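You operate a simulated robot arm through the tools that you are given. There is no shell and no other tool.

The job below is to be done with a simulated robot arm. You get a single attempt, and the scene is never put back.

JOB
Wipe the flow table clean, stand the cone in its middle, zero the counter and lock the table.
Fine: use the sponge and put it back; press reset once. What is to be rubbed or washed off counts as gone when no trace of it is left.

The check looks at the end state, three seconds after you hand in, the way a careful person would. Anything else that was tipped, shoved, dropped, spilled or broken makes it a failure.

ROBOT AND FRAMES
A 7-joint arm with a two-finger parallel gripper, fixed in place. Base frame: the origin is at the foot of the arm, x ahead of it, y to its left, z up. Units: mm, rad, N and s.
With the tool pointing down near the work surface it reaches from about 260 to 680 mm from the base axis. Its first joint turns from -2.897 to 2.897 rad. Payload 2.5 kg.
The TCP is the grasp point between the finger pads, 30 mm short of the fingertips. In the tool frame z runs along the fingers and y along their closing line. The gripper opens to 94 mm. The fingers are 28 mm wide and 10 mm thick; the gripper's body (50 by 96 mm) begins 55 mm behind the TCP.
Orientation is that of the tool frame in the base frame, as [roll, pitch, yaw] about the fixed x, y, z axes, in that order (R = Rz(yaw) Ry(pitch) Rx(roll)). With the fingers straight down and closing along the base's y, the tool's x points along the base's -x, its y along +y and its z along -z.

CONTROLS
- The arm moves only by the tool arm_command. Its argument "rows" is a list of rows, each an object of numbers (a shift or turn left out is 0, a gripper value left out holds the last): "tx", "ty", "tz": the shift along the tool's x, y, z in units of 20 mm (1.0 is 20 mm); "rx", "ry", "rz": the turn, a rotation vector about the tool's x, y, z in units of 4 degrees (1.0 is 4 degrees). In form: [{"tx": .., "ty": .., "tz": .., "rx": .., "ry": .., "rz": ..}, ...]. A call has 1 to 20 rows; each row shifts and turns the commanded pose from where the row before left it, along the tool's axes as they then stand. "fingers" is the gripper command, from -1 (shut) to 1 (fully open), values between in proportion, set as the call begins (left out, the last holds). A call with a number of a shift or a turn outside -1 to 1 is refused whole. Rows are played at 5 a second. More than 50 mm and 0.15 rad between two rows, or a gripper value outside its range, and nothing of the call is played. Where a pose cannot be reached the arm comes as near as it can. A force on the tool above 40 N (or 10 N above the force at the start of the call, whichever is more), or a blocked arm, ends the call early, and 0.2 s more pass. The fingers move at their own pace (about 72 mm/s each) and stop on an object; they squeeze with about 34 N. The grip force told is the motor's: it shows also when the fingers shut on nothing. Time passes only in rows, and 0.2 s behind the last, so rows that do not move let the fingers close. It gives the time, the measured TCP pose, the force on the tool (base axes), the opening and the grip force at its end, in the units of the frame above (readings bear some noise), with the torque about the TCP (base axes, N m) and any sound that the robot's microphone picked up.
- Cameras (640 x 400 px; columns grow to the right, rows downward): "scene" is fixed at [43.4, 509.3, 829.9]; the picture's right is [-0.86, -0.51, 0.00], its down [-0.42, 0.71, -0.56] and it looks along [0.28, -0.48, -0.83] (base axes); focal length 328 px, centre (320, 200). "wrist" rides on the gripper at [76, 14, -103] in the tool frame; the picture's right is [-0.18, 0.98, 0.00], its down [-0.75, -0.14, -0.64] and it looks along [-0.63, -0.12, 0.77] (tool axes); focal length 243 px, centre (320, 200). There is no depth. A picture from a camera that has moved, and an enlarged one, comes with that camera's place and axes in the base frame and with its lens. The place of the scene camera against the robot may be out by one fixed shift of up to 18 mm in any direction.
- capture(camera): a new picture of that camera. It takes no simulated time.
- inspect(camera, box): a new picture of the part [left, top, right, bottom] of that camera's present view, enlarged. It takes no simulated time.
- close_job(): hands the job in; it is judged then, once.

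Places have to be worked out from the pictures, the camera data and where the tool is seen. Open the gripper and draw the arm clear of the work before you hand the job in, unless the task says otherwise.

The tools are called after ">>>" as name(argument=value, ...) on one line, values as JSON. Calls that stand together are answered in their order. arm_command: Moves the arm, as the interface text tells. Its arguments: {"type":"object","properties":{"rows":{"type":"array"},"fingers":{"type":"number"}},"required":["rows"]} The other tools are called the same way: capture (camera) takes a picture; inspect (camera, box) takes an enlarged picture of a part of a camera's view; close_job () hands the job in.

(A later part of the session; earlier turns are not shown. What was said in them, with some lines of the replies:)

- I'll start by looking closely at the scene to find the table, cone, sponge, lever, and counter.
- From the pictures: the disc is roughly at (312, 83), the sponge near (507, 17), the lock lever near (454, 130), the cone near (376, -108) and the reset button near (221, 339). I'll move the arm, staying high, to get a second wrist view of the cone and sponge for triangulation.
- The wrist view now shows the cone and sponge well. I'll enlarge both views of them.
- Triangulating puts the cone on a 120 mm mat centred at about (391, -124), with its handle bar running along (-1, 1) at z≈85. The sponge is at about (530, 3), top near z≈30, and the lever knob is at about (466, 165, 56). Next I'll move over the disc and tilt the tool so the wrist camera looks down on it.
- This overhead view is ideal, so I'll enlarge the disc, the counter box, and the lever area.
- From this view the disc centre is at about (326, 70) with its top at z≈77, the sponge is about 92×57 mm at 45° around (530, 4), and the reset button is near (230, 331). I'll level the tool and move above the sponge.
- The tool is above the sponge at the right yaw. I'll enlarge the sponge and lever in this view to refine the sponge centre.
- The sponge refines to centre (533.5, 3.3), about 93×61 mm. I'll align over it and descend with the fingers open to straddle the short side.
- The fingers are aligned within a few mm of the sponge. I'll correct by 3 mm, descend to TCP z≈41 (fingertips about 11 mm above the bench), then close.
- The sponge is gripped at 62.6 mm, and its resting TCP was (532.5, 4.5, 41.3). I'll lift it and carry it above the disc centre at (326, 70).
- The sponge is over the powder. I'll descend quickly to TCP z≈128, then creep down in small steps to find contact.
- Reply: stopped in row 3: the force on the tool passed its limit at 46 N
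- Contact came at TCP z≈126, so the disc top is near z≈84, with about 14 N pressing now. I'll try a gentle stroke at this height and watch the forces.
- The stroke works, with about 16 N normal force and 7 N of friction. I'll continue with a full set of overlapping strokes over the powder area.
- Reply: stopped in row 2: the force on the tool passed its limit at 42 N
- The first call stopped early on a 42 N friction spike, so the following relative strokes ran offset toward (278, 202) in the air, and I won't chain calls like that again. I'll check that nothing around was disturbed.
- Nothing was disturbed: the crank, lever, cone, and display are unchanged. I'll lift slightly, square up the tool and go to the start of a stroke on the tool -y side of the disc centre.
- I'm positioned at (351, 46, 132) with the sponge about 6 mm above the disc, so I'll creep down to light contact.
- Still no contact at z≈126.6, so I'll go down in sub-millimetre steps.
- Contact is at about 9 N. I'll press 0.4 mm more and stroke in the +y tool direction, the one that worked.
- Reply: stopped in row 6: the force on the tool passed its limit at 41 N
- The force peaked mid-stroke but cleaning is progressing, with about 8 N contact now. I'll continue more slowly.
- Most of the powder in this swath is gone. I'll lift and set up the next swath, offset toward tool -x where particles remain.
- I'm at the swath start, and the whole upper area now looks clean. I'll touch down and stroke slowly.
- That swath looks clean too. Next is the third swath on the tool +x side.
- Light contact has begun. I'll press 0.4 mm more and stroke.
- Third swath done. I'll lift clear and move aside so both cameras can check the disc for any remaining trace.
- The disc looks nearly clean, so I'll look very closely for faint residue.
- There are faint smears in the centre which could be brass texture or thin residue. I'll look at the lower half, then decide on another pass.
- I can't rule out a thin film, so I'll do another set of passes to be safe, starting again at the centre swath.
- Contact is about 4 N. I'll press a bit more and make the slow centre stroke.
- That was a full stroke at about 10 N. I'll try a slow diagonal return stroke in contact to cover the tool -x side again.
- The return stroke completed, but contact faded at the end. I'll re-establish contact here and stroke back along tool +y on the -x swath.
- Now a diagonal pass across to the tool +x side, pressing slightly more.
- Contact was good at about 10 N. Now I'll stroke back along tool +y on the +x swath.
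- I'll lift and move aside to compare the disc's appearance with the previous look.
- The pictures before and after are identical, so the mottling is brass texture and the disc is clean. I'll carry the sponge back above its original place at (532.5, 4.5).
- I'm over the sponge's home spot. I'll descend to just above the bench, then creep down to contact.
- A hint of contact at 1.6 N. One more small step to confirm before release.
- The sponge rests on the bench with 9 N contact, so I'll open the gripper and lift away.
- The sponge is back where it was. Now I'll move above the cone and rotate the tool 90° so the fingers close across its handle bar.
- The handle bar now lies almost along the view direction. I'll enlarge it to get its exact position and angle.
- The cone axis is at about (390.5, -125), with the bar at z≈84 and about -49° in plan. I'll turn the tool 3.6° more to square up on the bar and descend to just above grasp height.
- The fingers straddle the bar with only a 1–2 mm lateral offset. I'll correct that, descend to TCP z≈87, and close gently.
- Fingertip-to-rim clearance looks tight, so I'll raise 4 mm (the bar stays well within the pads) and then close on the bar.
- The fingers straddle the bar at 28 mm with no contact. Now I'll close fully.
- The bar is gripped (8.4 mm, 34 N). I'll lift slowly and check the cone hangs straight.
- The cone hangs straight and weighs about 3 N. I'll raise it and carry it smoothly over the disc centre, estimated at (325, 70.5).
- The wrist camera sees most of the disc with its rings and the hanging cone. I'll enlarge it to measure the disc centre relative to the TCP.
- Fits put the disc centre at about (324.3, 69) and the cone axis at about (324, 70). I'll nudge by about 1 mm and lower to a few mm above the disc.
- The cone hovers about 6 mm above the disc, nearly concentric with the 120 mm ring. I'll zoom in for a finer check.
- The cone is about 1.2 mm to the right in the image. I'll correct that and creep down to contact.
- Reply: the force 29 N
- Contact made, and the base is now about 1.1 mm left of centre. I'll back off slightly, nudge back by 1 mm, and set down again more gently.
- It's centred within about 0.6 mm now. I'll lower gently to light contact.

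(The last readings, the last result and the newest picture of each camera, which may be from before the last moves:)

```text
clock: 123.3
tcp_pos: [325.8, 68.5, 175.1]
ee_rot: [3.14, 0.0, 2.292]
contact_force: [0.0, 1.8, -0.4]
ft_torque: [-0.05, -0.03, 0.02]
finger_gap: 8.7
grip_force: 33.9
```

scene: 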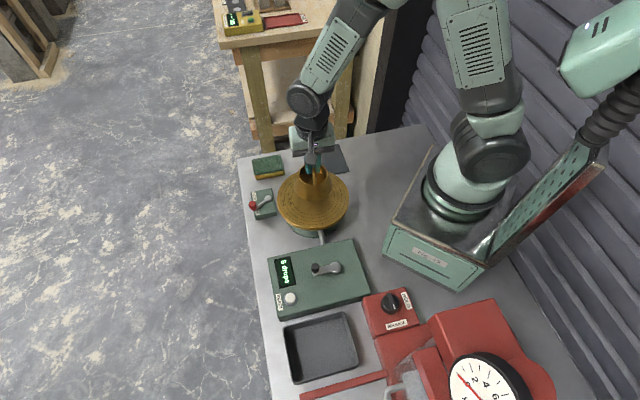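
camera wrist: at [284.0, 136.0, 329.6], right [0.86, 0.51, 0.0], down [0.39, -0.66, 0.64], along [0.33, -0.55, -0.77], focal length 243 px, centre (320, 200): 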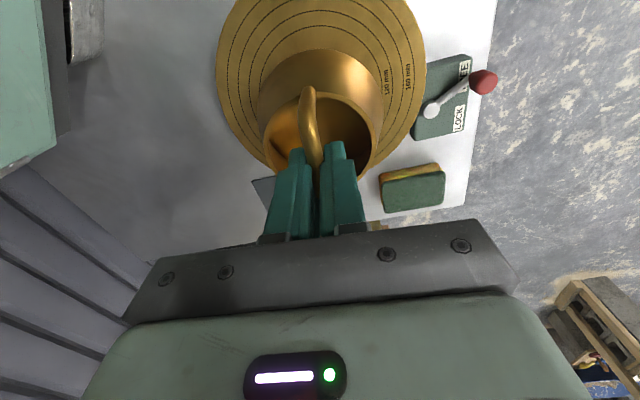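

>>> arm_command(rows=[{"tz": 0.015}, {}])

>>> inspect(camera="scene", box=[287, 175, 343, 217])

```text
clock: 124.0
tcp_pos: [325.2, 68.9, 173.6]
ee_rot: [3.14, 0.0, 2.29]
contact_force: [2.2, 0.6, -1.3]
ft_torque: [-0.14, -0.09, 0.06]
finger_gap: 8.5
grip_force: 34.4
```

```text
9.52 times, centred on (315, 196) of scene
camera zoom: at [43.4, 509.3, 829.9], right [-0.86, -0.51, 0.0], down [-0.42, 0.71, -0.56], along [0.28, -0.48, -0.83], focal length 3120 px, centre (368, 238)
```

zoom: 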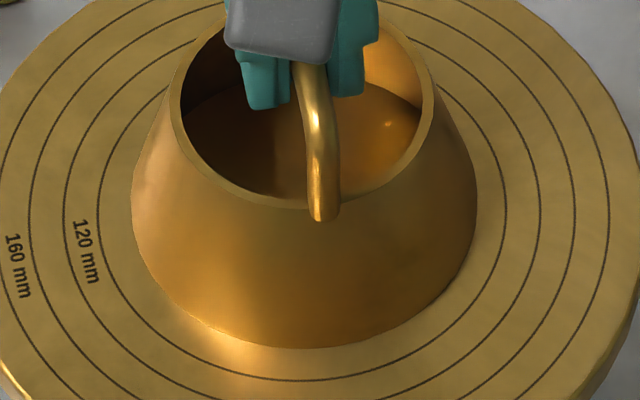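

>>> arm_command(rows=[{"tz": 0.015}, {"tz": 0.01}, {}])

```text
clock: 124.8
tcp_pos: [325.7, 68.1, 173.4]
ee_rot: [3.139, 0.0, 2.29]
contact_force: [-0.7, 4.0, 22.9]
ft_torque: [-0.01, 0.01, 0.01]
finger_gap: 8.3
grip_force: 33.8
```

The cone sits flat, with 23 N contact and almost zero torque. I'll relieve the pressure slightly and open part way.

>>> arm_command(rows=[{"tz": -0.025}, {}])

>>> arm_command(rows=[{}, {}, {}], fingers=-0.4)

>>> inspect(camera="scene", box=[287, 175, 343, 217])

```text
clock: 125.3
tcp_pos: [324.7, 67.8, 173.9]
ee_rot: [3.141, 0.0, 2.29]
contact_force: [1.8, 2.9, 6.3]
ft_torque: [-0.14, -0.16, 0.04]
finger_gap: 8.5
grip_force: 33.9
```

```text
clock: 126.2
tcp_pos: [325.7, 67.6, 174.0]
ee_rot: [3.141, 0.001, 2.29]
contact_force: [0.4, 0.7, -1.0]
ft_torque: [-0.01, 0.01, 0.0]
finger_gap: 28.0
grip_force: 0.0
```

```text
9.52 times, centred on (315, 196) of scene
camera zoom: at [43.4, 509.3, 829.9], right [-0.86, -0.51, 0.0], down [-0.42, 0.71, -0.56], along [0.28, -0.48, -0.83], focal length 3120 px, centre (368, 238)
```

zoom: 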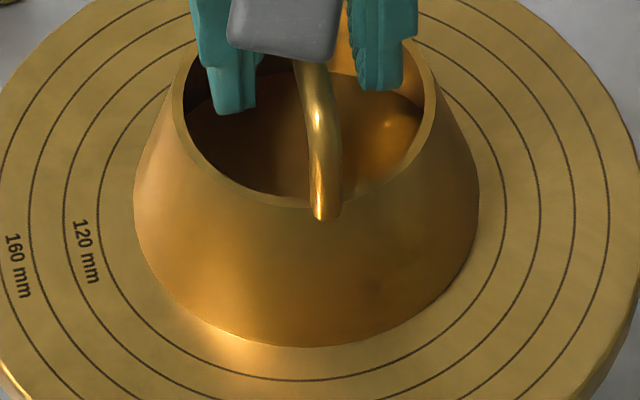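

Released, and the cone stands within about 1.5 mm of centre. I'll raise straight up, clear of the handle, and look from above.

>>> arm_command(rows=[{"tz": -0.3}, {"tz": -0.6}, {"tz": -0.8}, {"tz": -1}, {"tz": -1}, {"tz": -1}, {"tz": -1}, {"tz": -1}, {"ry": 1}, {"ry": 1}, {"ry": 1}, {"ry": 1}, {"ry": 1}, {}])

>>> capture(camera="wrist")

>>> inspect(camera="scene", box=[265, 155, 361, 235])

```text
clock: 129.2
tcp_pos: [325.2, 68.5, 308.7]
ee_rot: [3.141, -0.351, 2.292]
contact_force: [0.3, 0.2, 0.0]
ft_torque: [0.01, 0.0, -0.03]
finger_gap: 28.4
grip_force: 0.0
```

```text
taken
camera wrist: at [311.2, 104.6, 431.1], right [0.85, 0.52, -0.06], down [0.51, -0.79, 0.34], along [0.13, -0.32, -0.94], focal length 243 px, centre (320, 200)
```

wrist: 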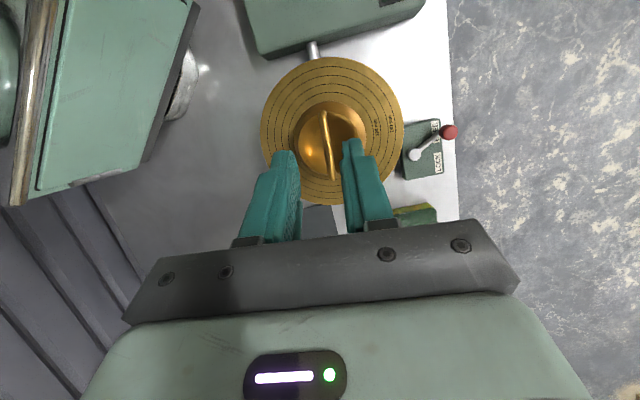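

```text
5.00 times, centred on (313, 195) of scene
camera zoom: at [43.4, 509.3, 829.9], right [-0.86, -0.51, 0.0], down [-0.42, 0.71, -0.56], along [0.28, -0.48, -0.83], focal length 1638 px, centre (355, 225)
```

zoom: 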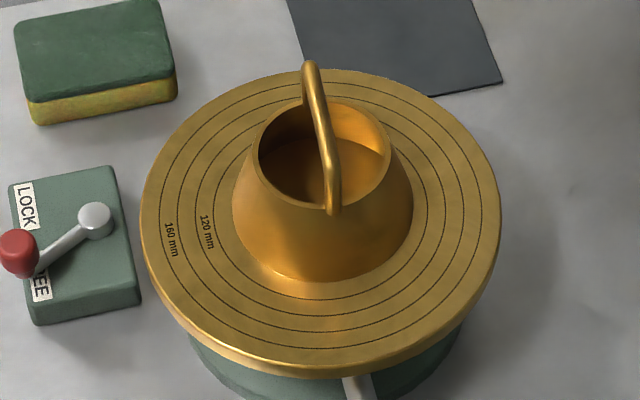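

>>> inspect(camera="wrist", box=[255, 50, 411, 206])

>>> inspect(camera="scene", box=[287, 175, 343, 217])

```text
2.56 times, centred on (333, 128) of wrist
camera zoom: at [311.2, 104.6, 431.1], right [0.85, 0.52, -0.06], down [0.51, -0.79, 0.34], along [0.13, -0.32, -0.94], focal length 622 px, centre (287, 385)
```

zoom: 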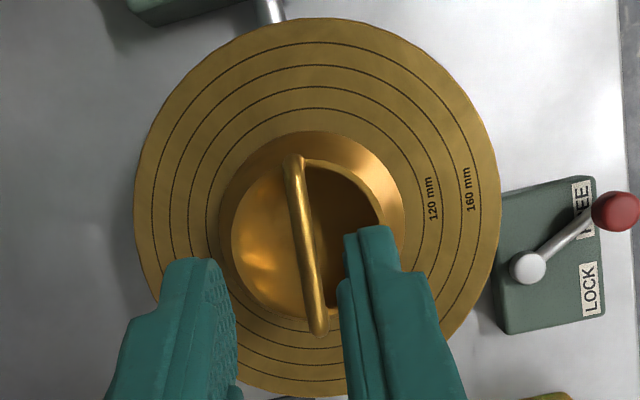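

```text
9.52 times, centred on (315, 196) of scene
camera zoom: at [43.4, 509.3, 829.9], right [-0.86, -0.51, 0.0], down [-0.42, 0.71, -0.56], along [0.28, -0.48, -0.83], focal length 3120 px, centre (368, 238)
```

zoom: 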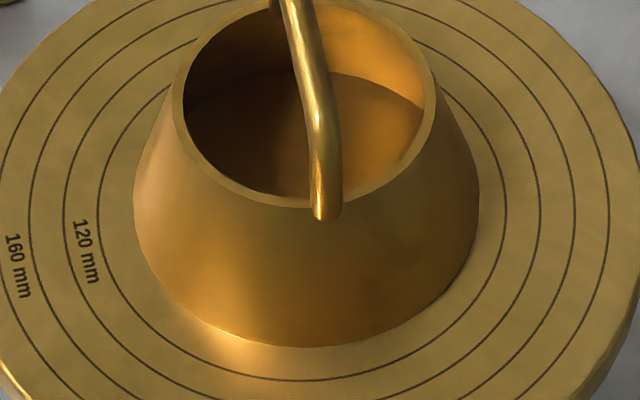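

I'll zoom further to measure the ring-to-base gaps on each side.

>>> inspect(camera="wrist", box=[280, 85, 380, 155])

```text
5.71 times, centred on (330, 120) of wrist
camera zoom: at [311.2, 104.6, 431.1], right [0.85, 0.52, -0.06], down [0.51, -0.79, 0.34], along [0.13, -0.32, -0.94], focal length 1386 px, centre (263, 657)
```

zoom: 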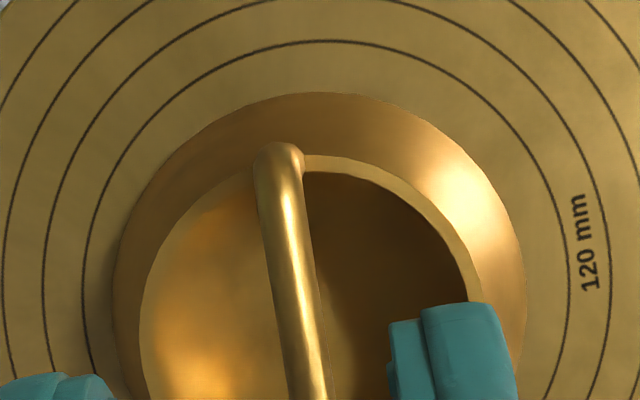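

The cone is within about 1.7 mm of dead centre, so I'll leave it standing there. Next I'll close the fingers and move so the wrist camera looks down on the reset button.

>>> arm_command(rows=[{"tx": 0.886, "tz": 0.325, "ty": 0.23}, {"tx": 0.886, "tz": 0.325, "ty": 0.23}, {"tx": 0.886, "tz": 0.325, "ty": 0.23}, {"tx": 0.886, "tz": 0.325, "ty": 0.23}, {"tx": 0.886, "tz": 0.325, "ty": 0.23}, {"tx": 0.886, "tz": 0.325, "ty": 0.23}, {"tx": 0.886, "tz": 0.325, "ty": 0.23}, {"tx": 0.886, "tz": 0.325, "ty": 0.23}, {"tx": 0.886, "tz": 0.325, "ty": 0.23}, {}], fingers=-1)

>>> capture(camera="wrist")

>>> capture(camera="scene")

```text
clock: 131.3
tcp_pos: [242.5, 222.2, 307.4]
ee_rot: [3.14, -0.349, 2.291]
contact_force: [0.1, 0.0, 0.3]
ft_torque: [0.01, -0.01, 0.04]
finger_gap: 0.0
grip_force: 32.6
```

```text
taken
camera wrist: at [228.7, 260.0, 430.1], right [0.85, 0.52, -0.06], down [0.5, -0.79, 0.34], along [0.13, -0.33, -0.94], focal length 243 px, centre (320, 200)
```

wrist: 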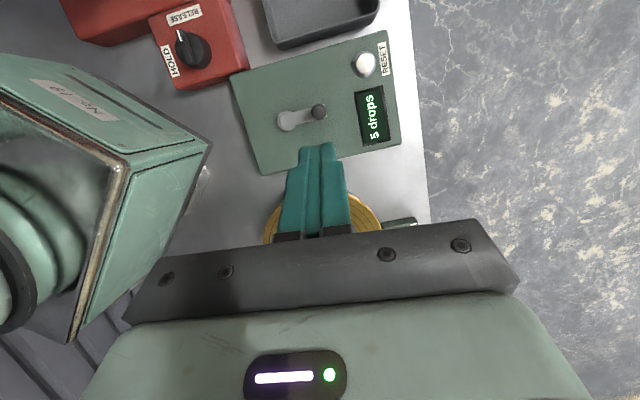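

```text
taken
```

scene: 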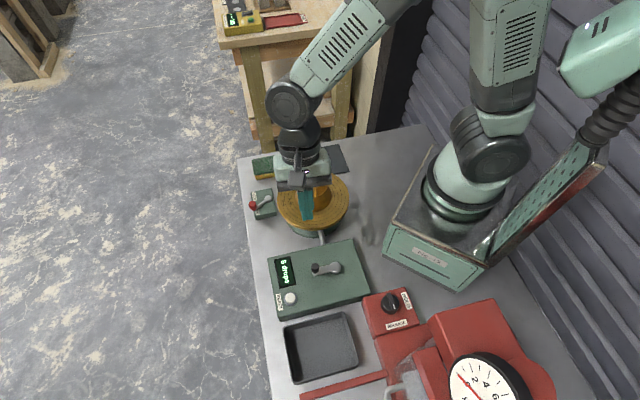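

>>> inspect(camera="wrist", box=[230, 20, 410, 160])

>>> inspect(camera="wrist", box=[330, 25, 410, 85])

```text
2.86 times, centred on (320, 90) of wrist
camera zoom: at [228.7, 260.0, 430.1], right [0.85, 0.52, -0.06], down [0.5, -0.79, 0.34], along [0.13, -0.33, -0.94], focal length 693 px, centre (320, 514)
```

zoom: 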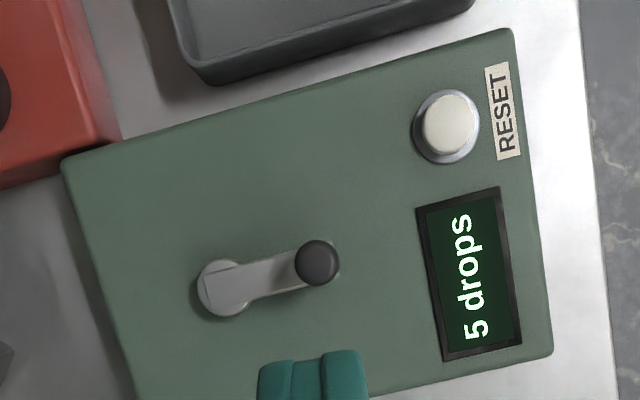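

```text
6.67 times, centred on (370, 55) of wrist
camera zoom: at [228.7, 260.0, 430.1], right [0.85, 0.52, -0.06], down [0.5, -0.79, 0.34], along [0.13, -0.33, -0.94], focal length 1618 px, centre (-13, 1167)
```

zoom: 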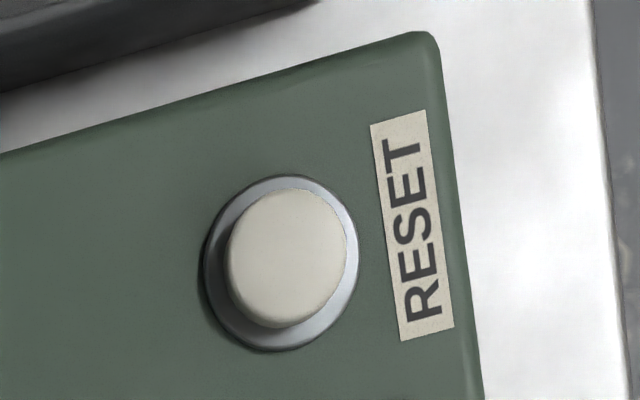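

The button axis is at about (230, 330.5). I'll level the tool and turn it back to yaw 0 while still high.

>>> arm_command(rows=[{"ry": -1}, {"ry": -1}, {"ry": -1}, {"ry": -1}, {"ry": -1}, {"rz": -1}, {"rz": -1}, {"rz": -1}, {"rz": -1}, {"rz": -1}, {"rz": -1}, {"rz": -1}, {"rz": -1}, {"rz": -1}, {"rz": -1}, {"rz": -1}, {"rz": -1}, {"rz": -0.17}, {}])

```text
clock: 135.3
tcp_pos: [245.2, 222.7, 307.2]
ee_rot: [3.141, 0.003, 3.14]
contact_force: [-0.2, 0.8, -0.5]
ft_torque: [-0.01, 0.02, -0.01]
finger_gap: 0.1
grip_force: 32.7
```

The tool is level at yaw 0. I'll move over the button and descend to fingertips about 45 mm above it.

>>> arm_command(rows=[{"tx": 0.127, "ty": 0.898}, {"tx": 0.127, "ty": 0.898}, {"tx": 0.127, "ty": 0.898}, {"tx": 0.127, "ty": 0.898}, {"tx": 0.127, "ty": 0.898}, {"tx": 0.127, "ty": 0.898}, {"tz": 1}, {"tz": 1}, {"tz": 1}, {"tz": 1}, {"tz": 1}, {"tz": 1}, {"tz": 1}, {"tz": 1}, {"tz": 0.7}, {}])

>>> capture(camera="wrist")

>>> inspect(camera="scene", box=[240, 230, 380, 330])

```text
clock: 138.8
tcp_pos: [226.8, 332.7, 133.5]
ee_rot: [3.139, 0.002, 3.14]
contact_force: [-0.2, -0.5, 0.0]
ft_torque: [0.0, 0.0, 0.03]
finger_gap: 0.2
grip_force: 33.2
```

```text
taken
camera wrist: at [151.3, 346.8, 237.0], right [0.19, 0.98, 0.0], down [0.75, -0.14, 0.64], along [0.63, -0.12, -0.77], focal length 243 px, centre (320, 200)
```

wrist: 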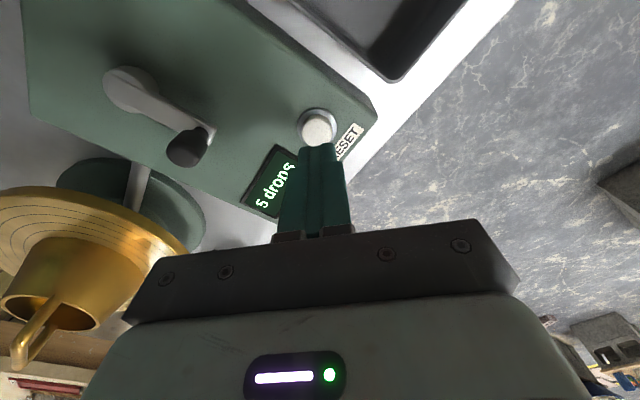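

```text
4.00 times, centred on (310, 280) of scene
camera zoom: at [43.4, 509.3, 829.9], right [-0.86, -0.51, 0.0], down [-0.42, 0.71, -0.56], along [0.28, -0.48, -0.83], focal length 1310 px, centre (360, -120)
```

zoom: 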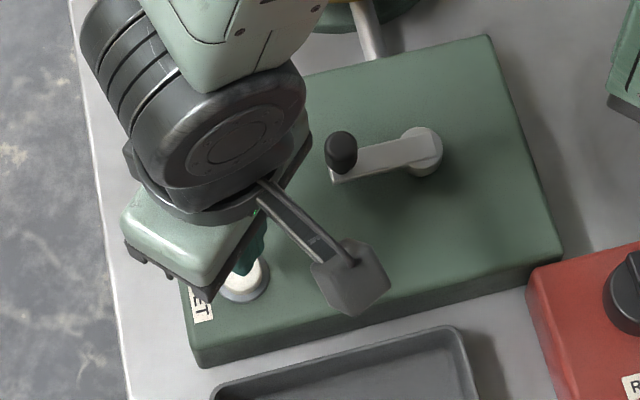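

The button sits at about (229, 330) relative to the present pose, so I'll shift 2–3 mm and come down to just above the cap.

>>> arm_command(rows=[{"tx": -0.1, "ty": -0.13}, {"tz": 0.8}, {"tz": 0.6}, {"tz": 0.4}, {}])

>>> inspect(camera="wrist", box=[240, 80, 400, 180])

>>> inspect(camera="scene", box=[250, 270, 330, 330])

```text
clock: 139.9
tcp_pos: [232.3, 329.9, 98.2]
ee_rot: [3.139, 0.0, 3.14]
contact_force: [-0.1, -0.5, 0.4]
ft_torque: [0.03, 0.0, -0.02]
finger_gap: 0.0
grip_force: 33.3
```

```text
4.00 times, centred on (320, 130) of wrist
camera zoom: at [154.7, 343.4, 200.5], right [0.19, 0.98, 0.0], down [0.75, -0.14, 0.64], along [0.63, -0.12, -0.77], focal length 970 px, centre (320, 480)
```

zoom: 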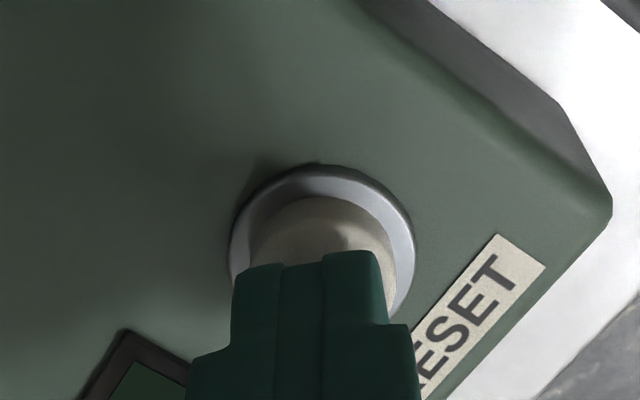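

```text
6.67 times, centred on (290, 300) of scene
camera zoom: at [43.4, 509.3, 829.9], right [-0.86, -0.51, 0.0], down [-0.42, 0.71, -0.56], along [0.28, -0.48, -0.83], focal length 2184 px, centre (520, -467)
```

zoom: 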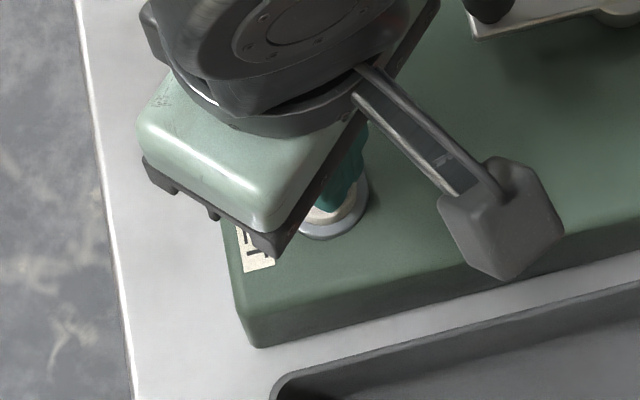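

The closed fingertips are centred over the cap. I'll creep down and watch for contact or a click.

>>> arm_command(rows=[{"tz": 0.1}, {"tz": 0.1}, {"tz": 0.1}, {}])

```text
clock: 140.9
tcp_pos: [232.4, 329.3, 92.6]
ee_rot: [3.139, 0.002, 3.138]
contact_force: [0.5, -0.6, 0.8]
ft_torque: [0.03, 0.02, -0.05]
finger_gap: 0.2
grip_force: 33.2
```

>>> arm_command(rows=[{"tz": 0.1}, {"tz": 0.1}, {}])

```text
clock: 141.8
tcp_pos: [232.1, 329.4, 87.0]
ee_rot: [3.141, 0.003, 3.139]
contact_force: [0.3, -0.2, 2.4]
ft_torque: [-0.02, -0.03, -0.04]
finger_gap: 0.0
grip_force: 33.3
heard: click
```

A click was heard with light force. I'll check the display before doing anything more.

>>> inspect(camera="scene", box=[240, 230, 380, 330])

>>> capture(camera="wrist")

```text
4.00 times, centred on (310, 280) of scene
camera zoom: at [43.4, 509.3, 829.9], right [-0.86, -0.51, 0.0], down [-0.42, 0.71, -0.56], along [0.28, -0.48, -0.83], focal length 1310 px, centre (360, -120)
```

zoom: 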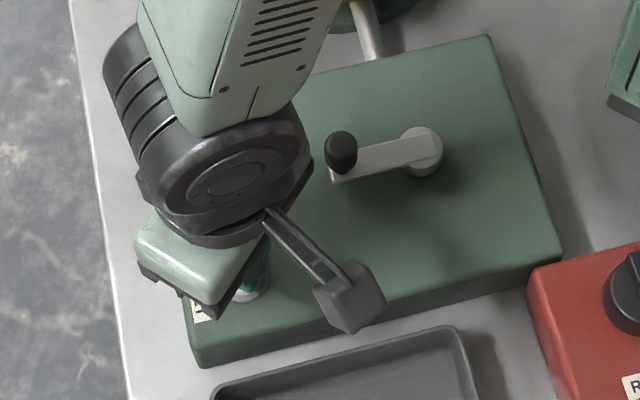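

```text
taken
camera wrist: at [154.4, 343.0, 190.2], right [0.19, 0.98, 0.0], down [0.75, -0.14, 0.64], along [0.63, -0.12, -0.77], focal length 243 px, centre (320, 200)
```

wrist: 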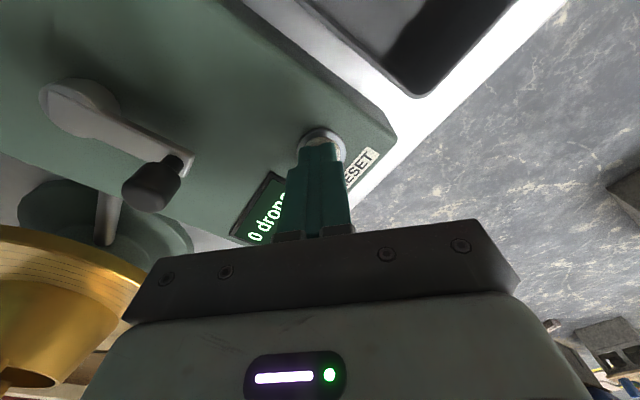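

The display now reads "0 drops". I'll retreat straight up without touching the button again.

>>> arm_command(rows=[{"tz": -0.3}, {"tz": -0.7}, {"tz": -1}, {"tz": -1}, {"tz": -1}, {"tz": -1}, {"tz": -1}, {"tz": -1}, {"tz": -1}, {"tz": -1}, {"tz": -1}, {}])

>>> capture(camera="wrist")

```text
clock: 144.3
tcp_pos: [230.3, 327.6, 285.8]
ee_rot: [3.14, 0.002, 3.139]
contact_force: [-0.6, -0.5, 0.9]
ft_torque: [-0.01, -0.03, 0.04]
finger_gap: 0.1
grip_force: 33.7
```

```text
taken
camera wrist: at [153.3, 342.6, 389.4], right [0.19, 0.98, 0.0], down [0.75, -0.14, 0.64], along [0.63, -0.12, -0.77], focal length 243 px, centre (320, 200)
```

wrist: 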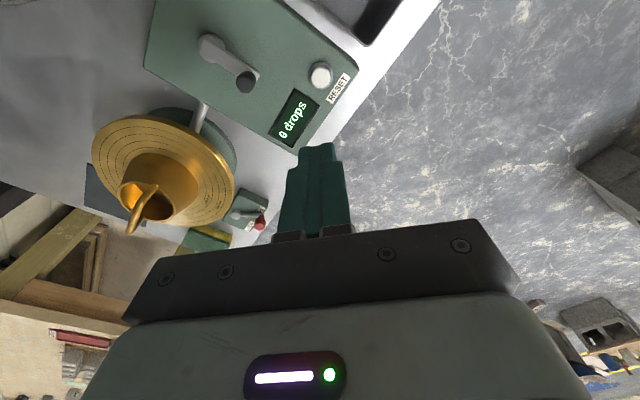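

The counter reads 0 drops. Now I'll move toward the lock lever, staying high, then turn the tool by +45° so the flat finger face can push the knob along its arc toward LOCK.

>>> arm_command(rows=[{"tx": -0.977, "ty": -0.636}, {"tx": -0.977, "ty": -0.636}, {"tx": -0.977, "ty": -0.636}, {"tx": -0.977, "ty": -0.636}, {"tx": -0.977, "ty": -0.636}, {"tx": -0.977, "ty": -0.636}, {"tx": -0.977, "ty": -0.636}, {"tx": -0.977, "ty": -0.636}, {"tx": -0.977, "ty": -0.636}, {"tx": -0.977, "ty": -0.636}, {"tx": -0.977, "ty": -0.636}, {}])

>>> arm_command(rows=[{"rz": -1}, {"rz": -1}, {"rz": -1}, {"rz": -1}, {"rz": -1}, {"rz": -1}, {"rz": -1}, {"rz": -1}, {"rz": -1}, {"rz": -1}, {"rz": -1}, {"rz": -0.25}, {}])

>>> capture(camera="wrist")

>>> capture(camera="scene")

```text
clock: 146.9
tcp_pos: [445.4, 186.8, 288.0]
ee_rot: [3.139, 0.003, 3.139]
contact_force: [0.4, 0.8, 0.4]
ft_torque: [0.01, 0.0, -0.01]
finger_gap: 0.0
grip_force: 33.4
```

```text
clock: 149.8
tcp_pos: [445.1, 188.2, 287.6]
ee_rot: [-3.141, 0.002, -2.358]
contact_force: [-0.5, -0.5, -0.4]
ft_torque: [0.01, 0.03, -0.02]
finger_gap: 0.0
grip_force: 33.0
```

```text
taken
camera wrist: at [380.7, 144.0, 390.4], right [-0.56, 0.83, 0.0], down [0.63, 0.43, 0.64], along [0.53, 0.36, -0.77], focal length 243 px, centre (320, 200)
```

wrist: 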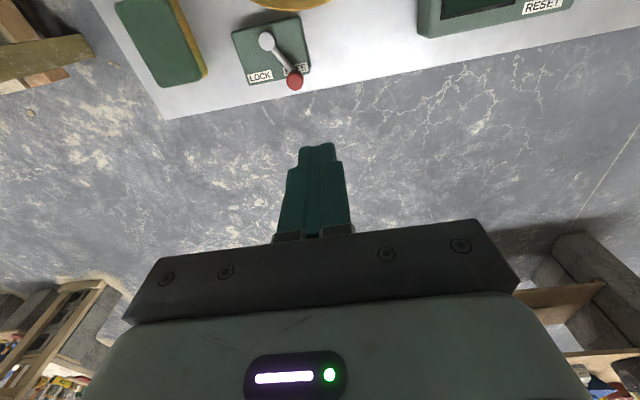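

```text
taken
```

scene: 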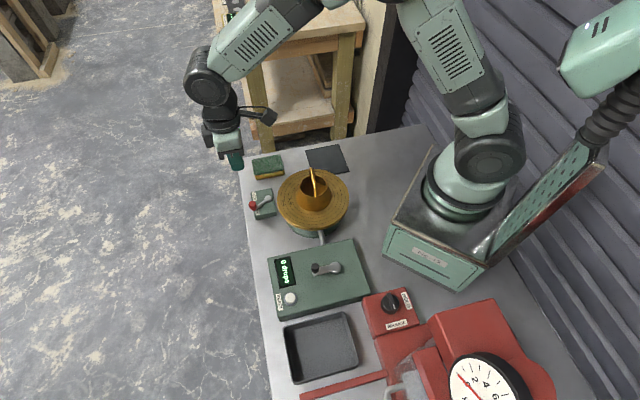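

>>> inspect(camera="wrist", box=[220, 0, 330, 100])

>>> inspect(camera="scene", box=[240, 175, 300, 225])

```text
4.00 times, centred on (275, 50) of wrist
camera zoom: at [380.7, 144.0, 390.4], right [-0.56, 0.83, 0.0], down [0.63, 0.43, 0.64], along [0.53, 0.36, -0.77], focal length 970 px, centre (500, 800)
```

zoom: 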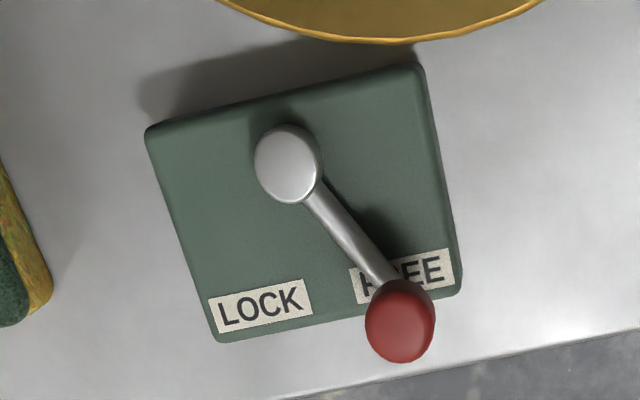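

```text
8.00 times, centred on (270, 200) of scene
camera zoom: at [43.4, 509.3, 829.9], right [-0.86, -0.51, 0.0], down [-0.42, 0.71, -0.56], along [0.28, -0.48, -0.83], focal length 2621 px, centre (720, 200)
```

zoom: 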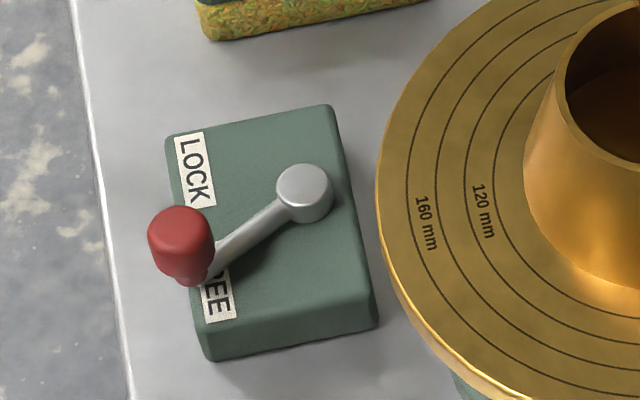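

The lever is at about 74°, i.e. +30° from the box's centreline, so LOCK should be near 15° with the knob at about (502, 127). I'll descend beside the knob on its FREE side.

>>> arm_command(rows=[{"tz": 1}, {"tz": 1}, {"tz": 1}, {"tz": 1}, {"tz": 1}, {"tz": 1}, {"tz": 1}, {"tz": 1}, {"tz": 0.8}, {}])

>>> capture(camera="wrist")

>>> inspect(camera="scene", box=[230, 150, 310, 220])

```text
clock: 151.9
tcp_pos: [446.3, 188.7, 110.6]
ee_rot: [3.141, 0.002, -2.357]
contact_force: [-0.1, 0.9, -1.0]
ft_torque: [0.0, -0.01, 0.04]
finger_gap: 0.0
grip_force: 32.9
```

```text
taken
camera wrist: at [381.3, 145.0, 213.9], right [-0.56, 0.83, 0.0], down [0.63, 0.43, 0.64], along [0.53, 0.36, -0.77], focal length 243 px, centre (320, 200)
```

wrist: 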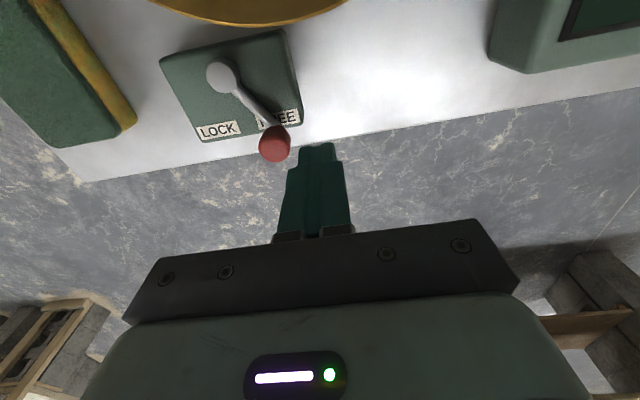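

```text
5.71 times, centred on (270, 185) of scene
camera zoom: at [43.4, 509.3, 829.9], right [-0.86, -0.51, 0.0], down [-0.42, 0.71, -0.56], along [0.28, -0.48, -0.83], focal length 1872 px, centre (606, 286)
```

zoom: 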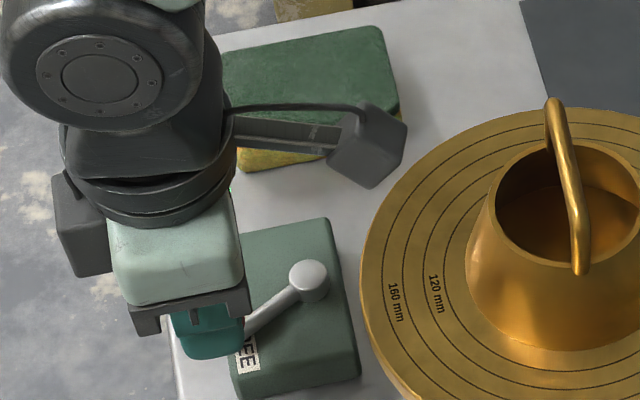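

The knob is at (465, 164) with about 10 mm clearance to the finger face. I'll lower the fingertips to z≈47.

>>> arm_command(rows=[{"tx": 0.15, "tz": 0.6}, {"tz": 0.6}, {"tz": 0.45}, {}])

>>> capture(camera="wrist")

>>> inspect(camera="scene", box=[230, 150, 310, 220])

```text
clock: 152.9
tcp_pos: [447.1, 185.9, 78.1]
ee_rot: [-3.14, 0.001, -2.357]
contact_force: [0.0, -0.2, -0.8]
ft_torque: [0.01, 0.0, 0.0]
finger_gap: 0.0
grip_force: 32.9
```

```text
taken
camera wrist: at [379.4, 142.4, 181.3], right [-0.56, 0.83, 0.0], down [0.63, 0.43, 0.64], along [0.53, 0.36, -0.77], focal length 243 px, centre (320, 200)
```

wrist: 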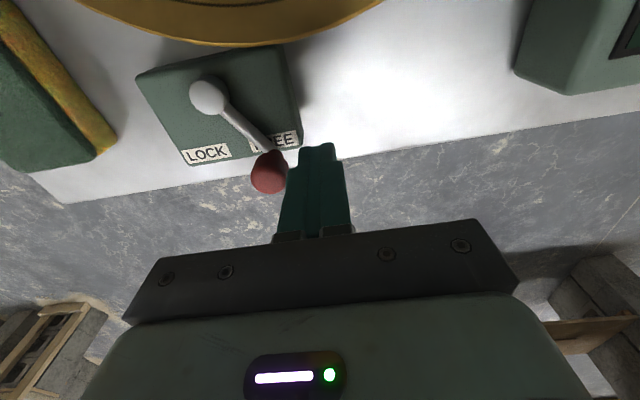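

```text
5.71 times, centred on (270, 185) of scene
camera zoom: at [43.4, 509.3, 829.9], right [-0.86, -0.51, 0.0], down [-0.42, 0.71, -0.56], along [0.28, -0.48, -0.83], focal length 1872 px, centre (606, 286)
```

zoom: 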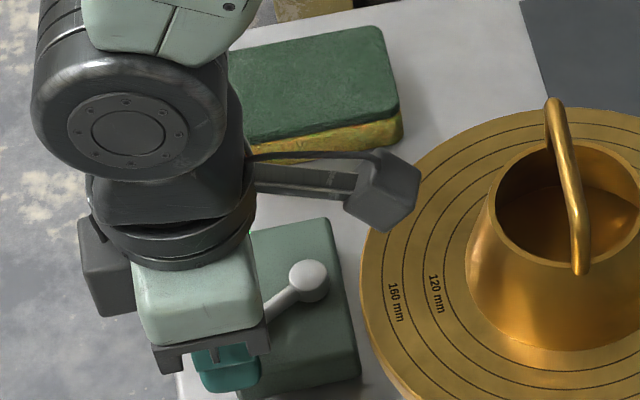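

The finger is beside the knob with a small gap. I'll close the gap gently.

>>> arm_command(rows=[{"ty": -0.2}, {"ty": -0.15}, {"ty": -0.1}, {}])

```text
clock: 153.9
tcp_pos: [449.7, 180.4, 79.8]
ee_rot: [3.142, 0.003, -2.36]
contact_force: [-0.4, 0.6, -0.6]
ft_torque: [0.02, -0.02, 0.0]
finger_gap: 0.0
grip_force: 32.8
```

>>> arm_command(rows=[{"ty": -0.1}, {"tx": -0.08, "ty": -0.17}, {"tx": -0.08, "ty": -0.17}, {"tx": -0.05, "ty": -0.17}, {"tx": -0.05, "ty": -0.17}, {}])

>>> capture(camera="wrist")

```text
clock: 155.3
tcp_pos: [466.7, 173.0, 77.9]
ee_rot: [-3.141, 0.001, -2.358]
contact_force: [-0.4, -0.6, 0.2]
ft_torque: [-0.04, -0.03, -0.04]
finger_gap: 0.0
grip_force: 33.3
```

```text
taken
camera wrist: at [400.2, 128.8, 181.4], right [-0.56, 0.83, 0.0], down [0.63, 0.43, 0.64], along [0.53, 0.36, -0.77], focal length 243 px, centre (320, 200)
```

wrist: 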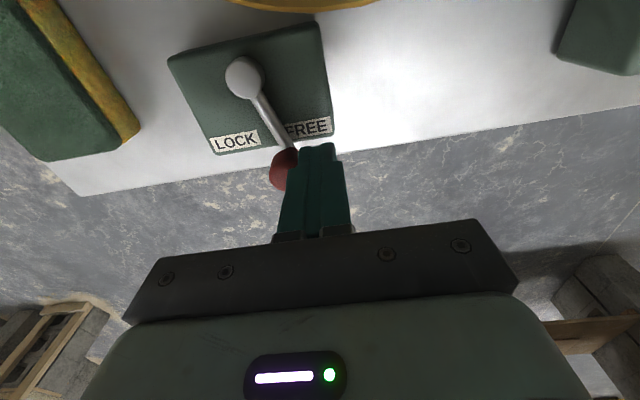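

The lever is turning with almost no resistance, so I'll continue along the arc.

>>> arm_command(rows=[{"tx": -0.03, "ty": -0.18}, {"tx": -0.03, "ty": -0.18}, {"tx": 0.0, "ty": -0.18}, {"tx": 0.0, "ty": -0.18}, {"tx": 0.025, "ty": -0.18}, {"tx": 0.025, "ty": -0.18}, {}])

>>> capture(camera="wrist")

>>> inspect(camera="scene", box=[230, 150, 310, 220])

```text
clock: 156.9
tcp_pos: [480.3, 158.1, 79.0]
ee_rot: [-3.139, 0.002, -2.358]
contact_force: [-0.7, -0.8, -0.1]
ft_torque: [0.02, 0.03, 0.03]
finger_gap: 0.0
grip_force: 32.5
```

```text
taken
camera wrist: at [415.2, 113.3, 181.5], right [-0.56, 0.83, 0.0], down [0.63, 0.43, 0.64], along [0.53, 0.36, -0.77], focal length 243 px, centre (320, 200)
```

wrist: 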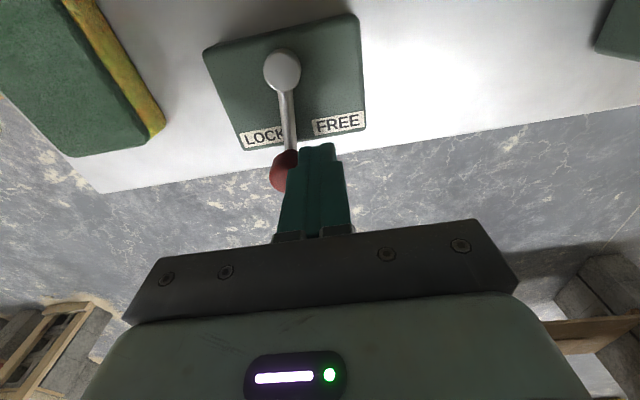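

```text
5.71 times, centred on (270, 185) of scene
camera zoom: at [43.4, 509.3, 829.9], right [-0.86, -0.51, 0.0], down [-0.42, 0.71, -0.56], along [0.28, -0.48, -0.83], focal length 1872 px, centre (606, 286)
```

zoom: 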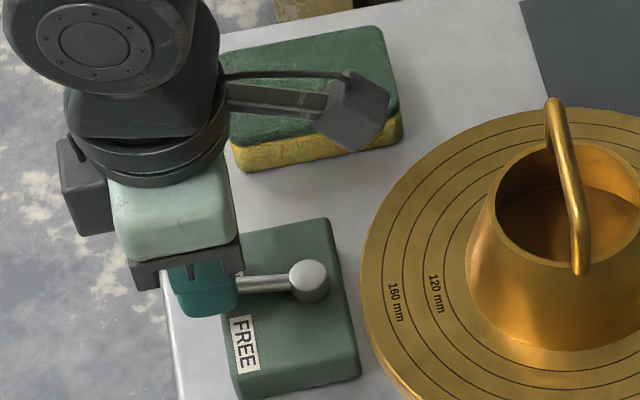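

The lever is past the midpoint, so I'll continue toward LOCK.

>>> arm_command(rows=[{"tx": 0.045, "ty": -0.177}, {"tx": 0.045, "ty": -0.177}, {"tx": 0.07, "ty": -0.166}, {"tx": 0.07, "ty": -0.166}, {}])

>>> capture(camera="wrist")

>>> inspect(camera="scene", box=[230, 150, 310, 220])

```text
clock: 158.2
tcp_pos: [486.9, 144.4, 77.8]
ee_rot: [-3.142, 0.002, -2.36]
contact_force: [0.2, 0.3, -0.4]
ft_torque: [0.01, 0.03, -0.01]
finger_gap: 0.0
grip_force: 32.9
```

```text
taken
camera wrist: at [421.2, 100.4, 180.9], right [-0.56, 0.83, 0.0], down [0.63, 0.43, 0.64], along [0.53, 0.36, -0.77], focal length 243 px, centre (320, 200)
```

wrist: 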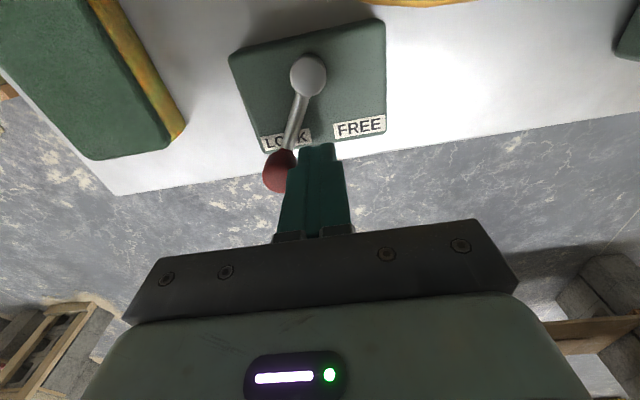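

```text
5.71 times, centred on (270, 185) of scene
camera zoom: at [43.4, 509.3, 829.9], right [-0.86, -0.51, 0.0], down [-0.42, 0.71, -0.56], along [0.28, -0.48, -0.83], focal length 1872 px, centre (606, 286)
```

zoom: 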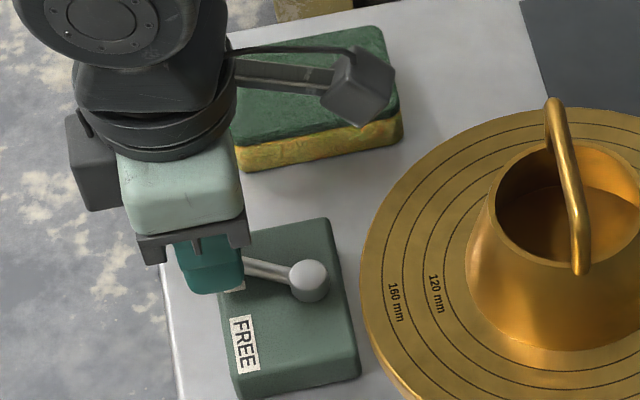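

The lever is now around 15°, the expected LOCK position. I'll push a little further in small steps to feel for the end stop.

>>> arm_command(rows=[{"tx": 0.03, "ty": -0.08}, {"tx": 0.03, "ty": -0.08}, {}])

>>> capture(camera="wrist")

```text
clock: 158.9
tcp_pos: [488.4, 142.1, 77.6]
ee_rot: [3.14, 0.002, -2.356]
contact_force: [0.3, 0.3, -1.3]
ft_torque: [-0.01, 0.02, 0.03]
finger_gap: 0.1
grip_force: 33.4
```

```text
taken
camera wrist: at [422.3, 97.8, 181.1], right [-0.56, 0.83, 0.0], down [0.63, 0.43, 0.64], along [0.53, 0.36, -0.77], focal length 243 px, centre (320, 200)
```

wrist: 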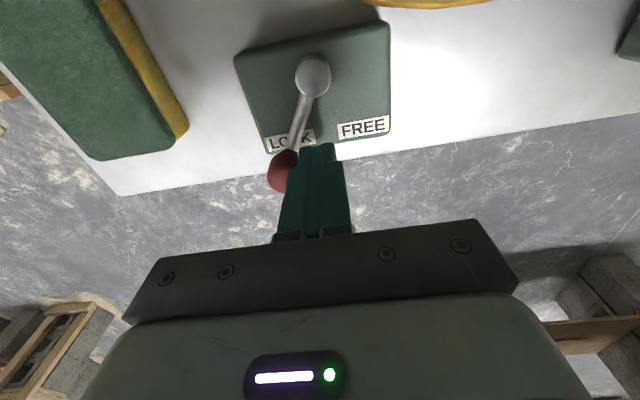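

No resistance yet. I'll continue in small steps.

>>> arm_command(rows=[{"tx": 0.05, "ty": -0.1}, {"tx": 0.05, "ty": -0.1}, {}])

>>> capture(camera="wrist")

>>> inspect(camera="scene", box=[230, 150, 310, 220])

```text
clock: 159.8
tcp_pos: [487.9, 139.7, 77.5]
ee_rot: [3.139, 0.003, -2.356]
contact_force: [-5.2, 10.7, 1.3]
ft_torque: [0.3, 0.13, 0.08]
finger_gap: 0.0
grip_force: 32.8
```

```text
taken
camera wrist: at [423.0, 95.1, 181.0], right [-0.56, 0.83, 0.0], down [0.63, 0.43, 0.64], along [0.53, 0.37, -0.77], focal length 243 px, centre (320, 200)
```

wrist: 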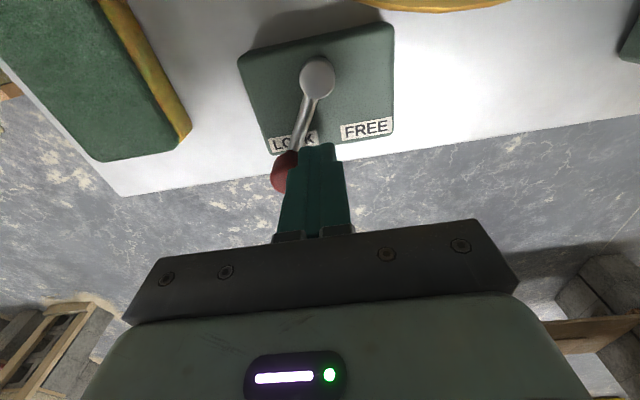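

```text
5.71 times, centred on (270, 185) of scene
camera zoom: at [43.4, 509.3, 829.9], right [-0.86, -0.51, 0.0], down [-0.42, 0.71, -0.56], along [0.28, -0.48, -0.83], focal length 1872 px, centre (606, 286)
```

zoom: 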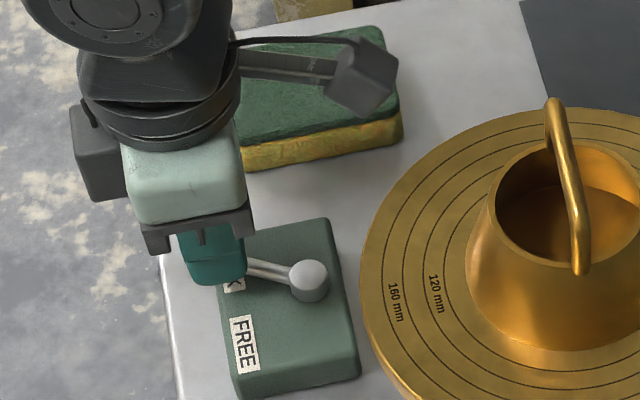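

A firm 12 N reaction shows the lever is at its LOCK end stop. I'll back the finger away along tool +y, then rise.

>>> arm_command(rows=[{"ty": 0.2}, {"ty": 0.4}, {"ty": 0.4}, {"tz": -0.5}, {"tz": -1}, {"tz": -1}, {"tz": -1}, {"tz": -1}, {"tz": -1}, {"tz": -1}, {"tz": -1}, {"tz": -1}, {}])

>>> capture(camera="wrist")

>>> inspect(camera="scene", box=[230, 150, 390, 250])

```text
clock: 162.6
tcp_pos: [475.9, 151.3, 248.3]
ee_rot: [-3.14, 0.001, -2.357]
contact_force: [-0.9, -0.1, -0.2]
ft_torque: [0.0, 0.0, 0.01]
finger_gap: 0.0
grip_force: 32.8
```

```text
taken
camera wrist: at [410.3, 107.7, 351.0], right [-0.56, 0.83, 0.0], down [0.63, 0.43, 0.64], along [0.53, 0.36, -0.77], focal length 243 px, centre (320, 200)
```

wrist: 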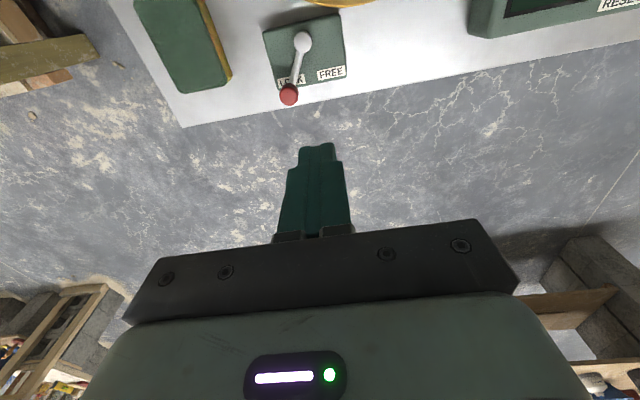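

```text
4.00 times, centred on (310, 200) of scene
camera zoom: at [43.4, 509.3, 829.9], right [-0.86, -0.51, 0.0], down [-0.42, 0.71, -0.56], along [0.28, -0.48, -0.83], focal length 1310 px, centre (360, 200)
```

zoom: 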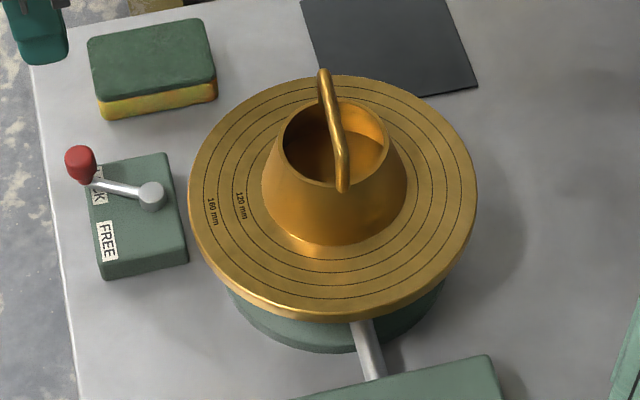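

The lever stays at LOCK and the cone stands undisturbed. I'll open the gripper, move up and away, and do a final check of the display and scene.

>>> arm_command(rows=[{"tz": -1}, {"tz": -1}, {"tz": -1}, {"ty": 0.5}, {"ty": 0.5}, {}], fingers=1)

>>> capture(camera="scene")

>>> inspect(camera="scene", box=[240, 230, 380, 330])

>>> inspect(camera="scene", box=[230, 140, 360, 240])

```text
clock: 163.9
tcp_pos: [461.6, 165.6, 308.6]
ee_rot: [3.141, 0.003, -2.359]
contact_force: [-0.6, 0.2, 0.3]
ft_torque: [0.01, 0.02, 0.01]
finger_gap: 93.9
grip_force: 0.1
```

```text
taken
```

scene: 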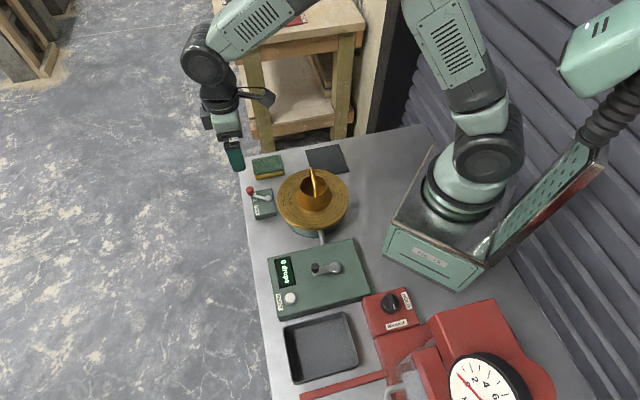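

```text
4.00 times, centred on (310, 280) of scene
camera zoom: at [43.4, 509.3, 829.9], right [-0.86, -0.51, 0.0], down [-0.42, 0.71, -0.56], along [0.28, -0.48, -0.83], focal length 1310 px, centre (360, -120)
```

zoom: 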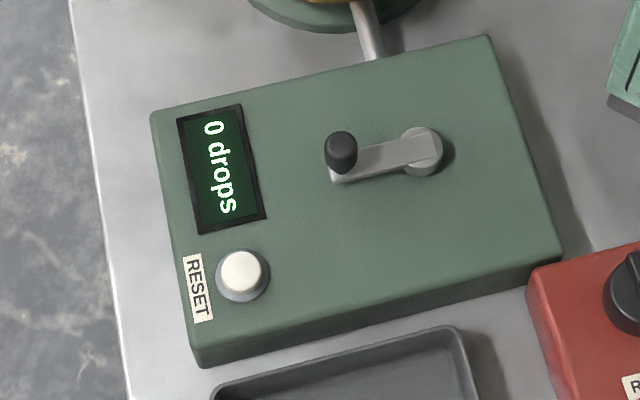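

```text
4.00 times, centred on (295, 190) of scene
camera zoom: at [43.4, 509.3, 829.9], right [-0.86, -0.51, 0.0], down [-0.42, 0.71, -0.56], along [0.28, -0.48, -0.83], focal length 1310 px, centre (420, 240)
```

zoom: 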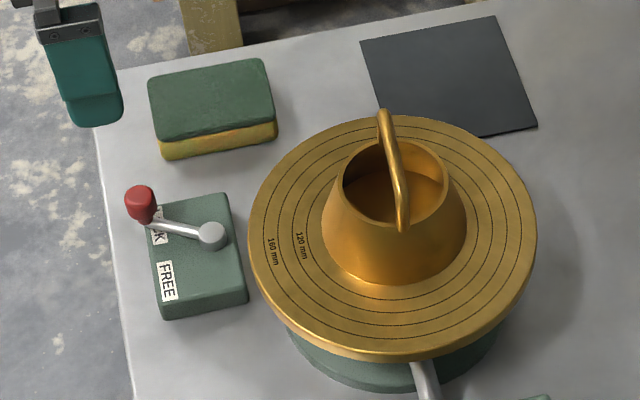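

Everything checks out in the final pictures:
- The disc is clean, and the cone stands in the middle of the rings.
- The counter reads "0 drops" after a single press of reset.
- The lever is at LOCK.
- The sponge is back in its place.
- The gripper is open and clear of the work.

I'm handing the job in.

>>> close_job()

```text
The job is handed in.
```

The flow table job is done and handed in. I don't have the result of the check.

- **Flow table:** I wiped it clean with the sponge. A second set of passes made no visible difference, so the faint mottling left on the disc is the brass itself.
- **Cone:** It stands about 1.7 mm off the exact centre of the rings. I left it there because moving it again could have made it worse.
- **Counter:** It reads "0 drops" after one press of reset, and still did after I locked the table.
- **Lock:** The lever is pushed to its end stop at LOCK and stayed there when I let go.
- **Sponge:** It is back in its original place.

One thing went wrong: during the first wipe a force limit stopped the arm early, and the next strokes ran off to one side of the disc. I checked straight away, and the crank, lever, cone and counter had not moved.

The gripper is open and clear of the work.
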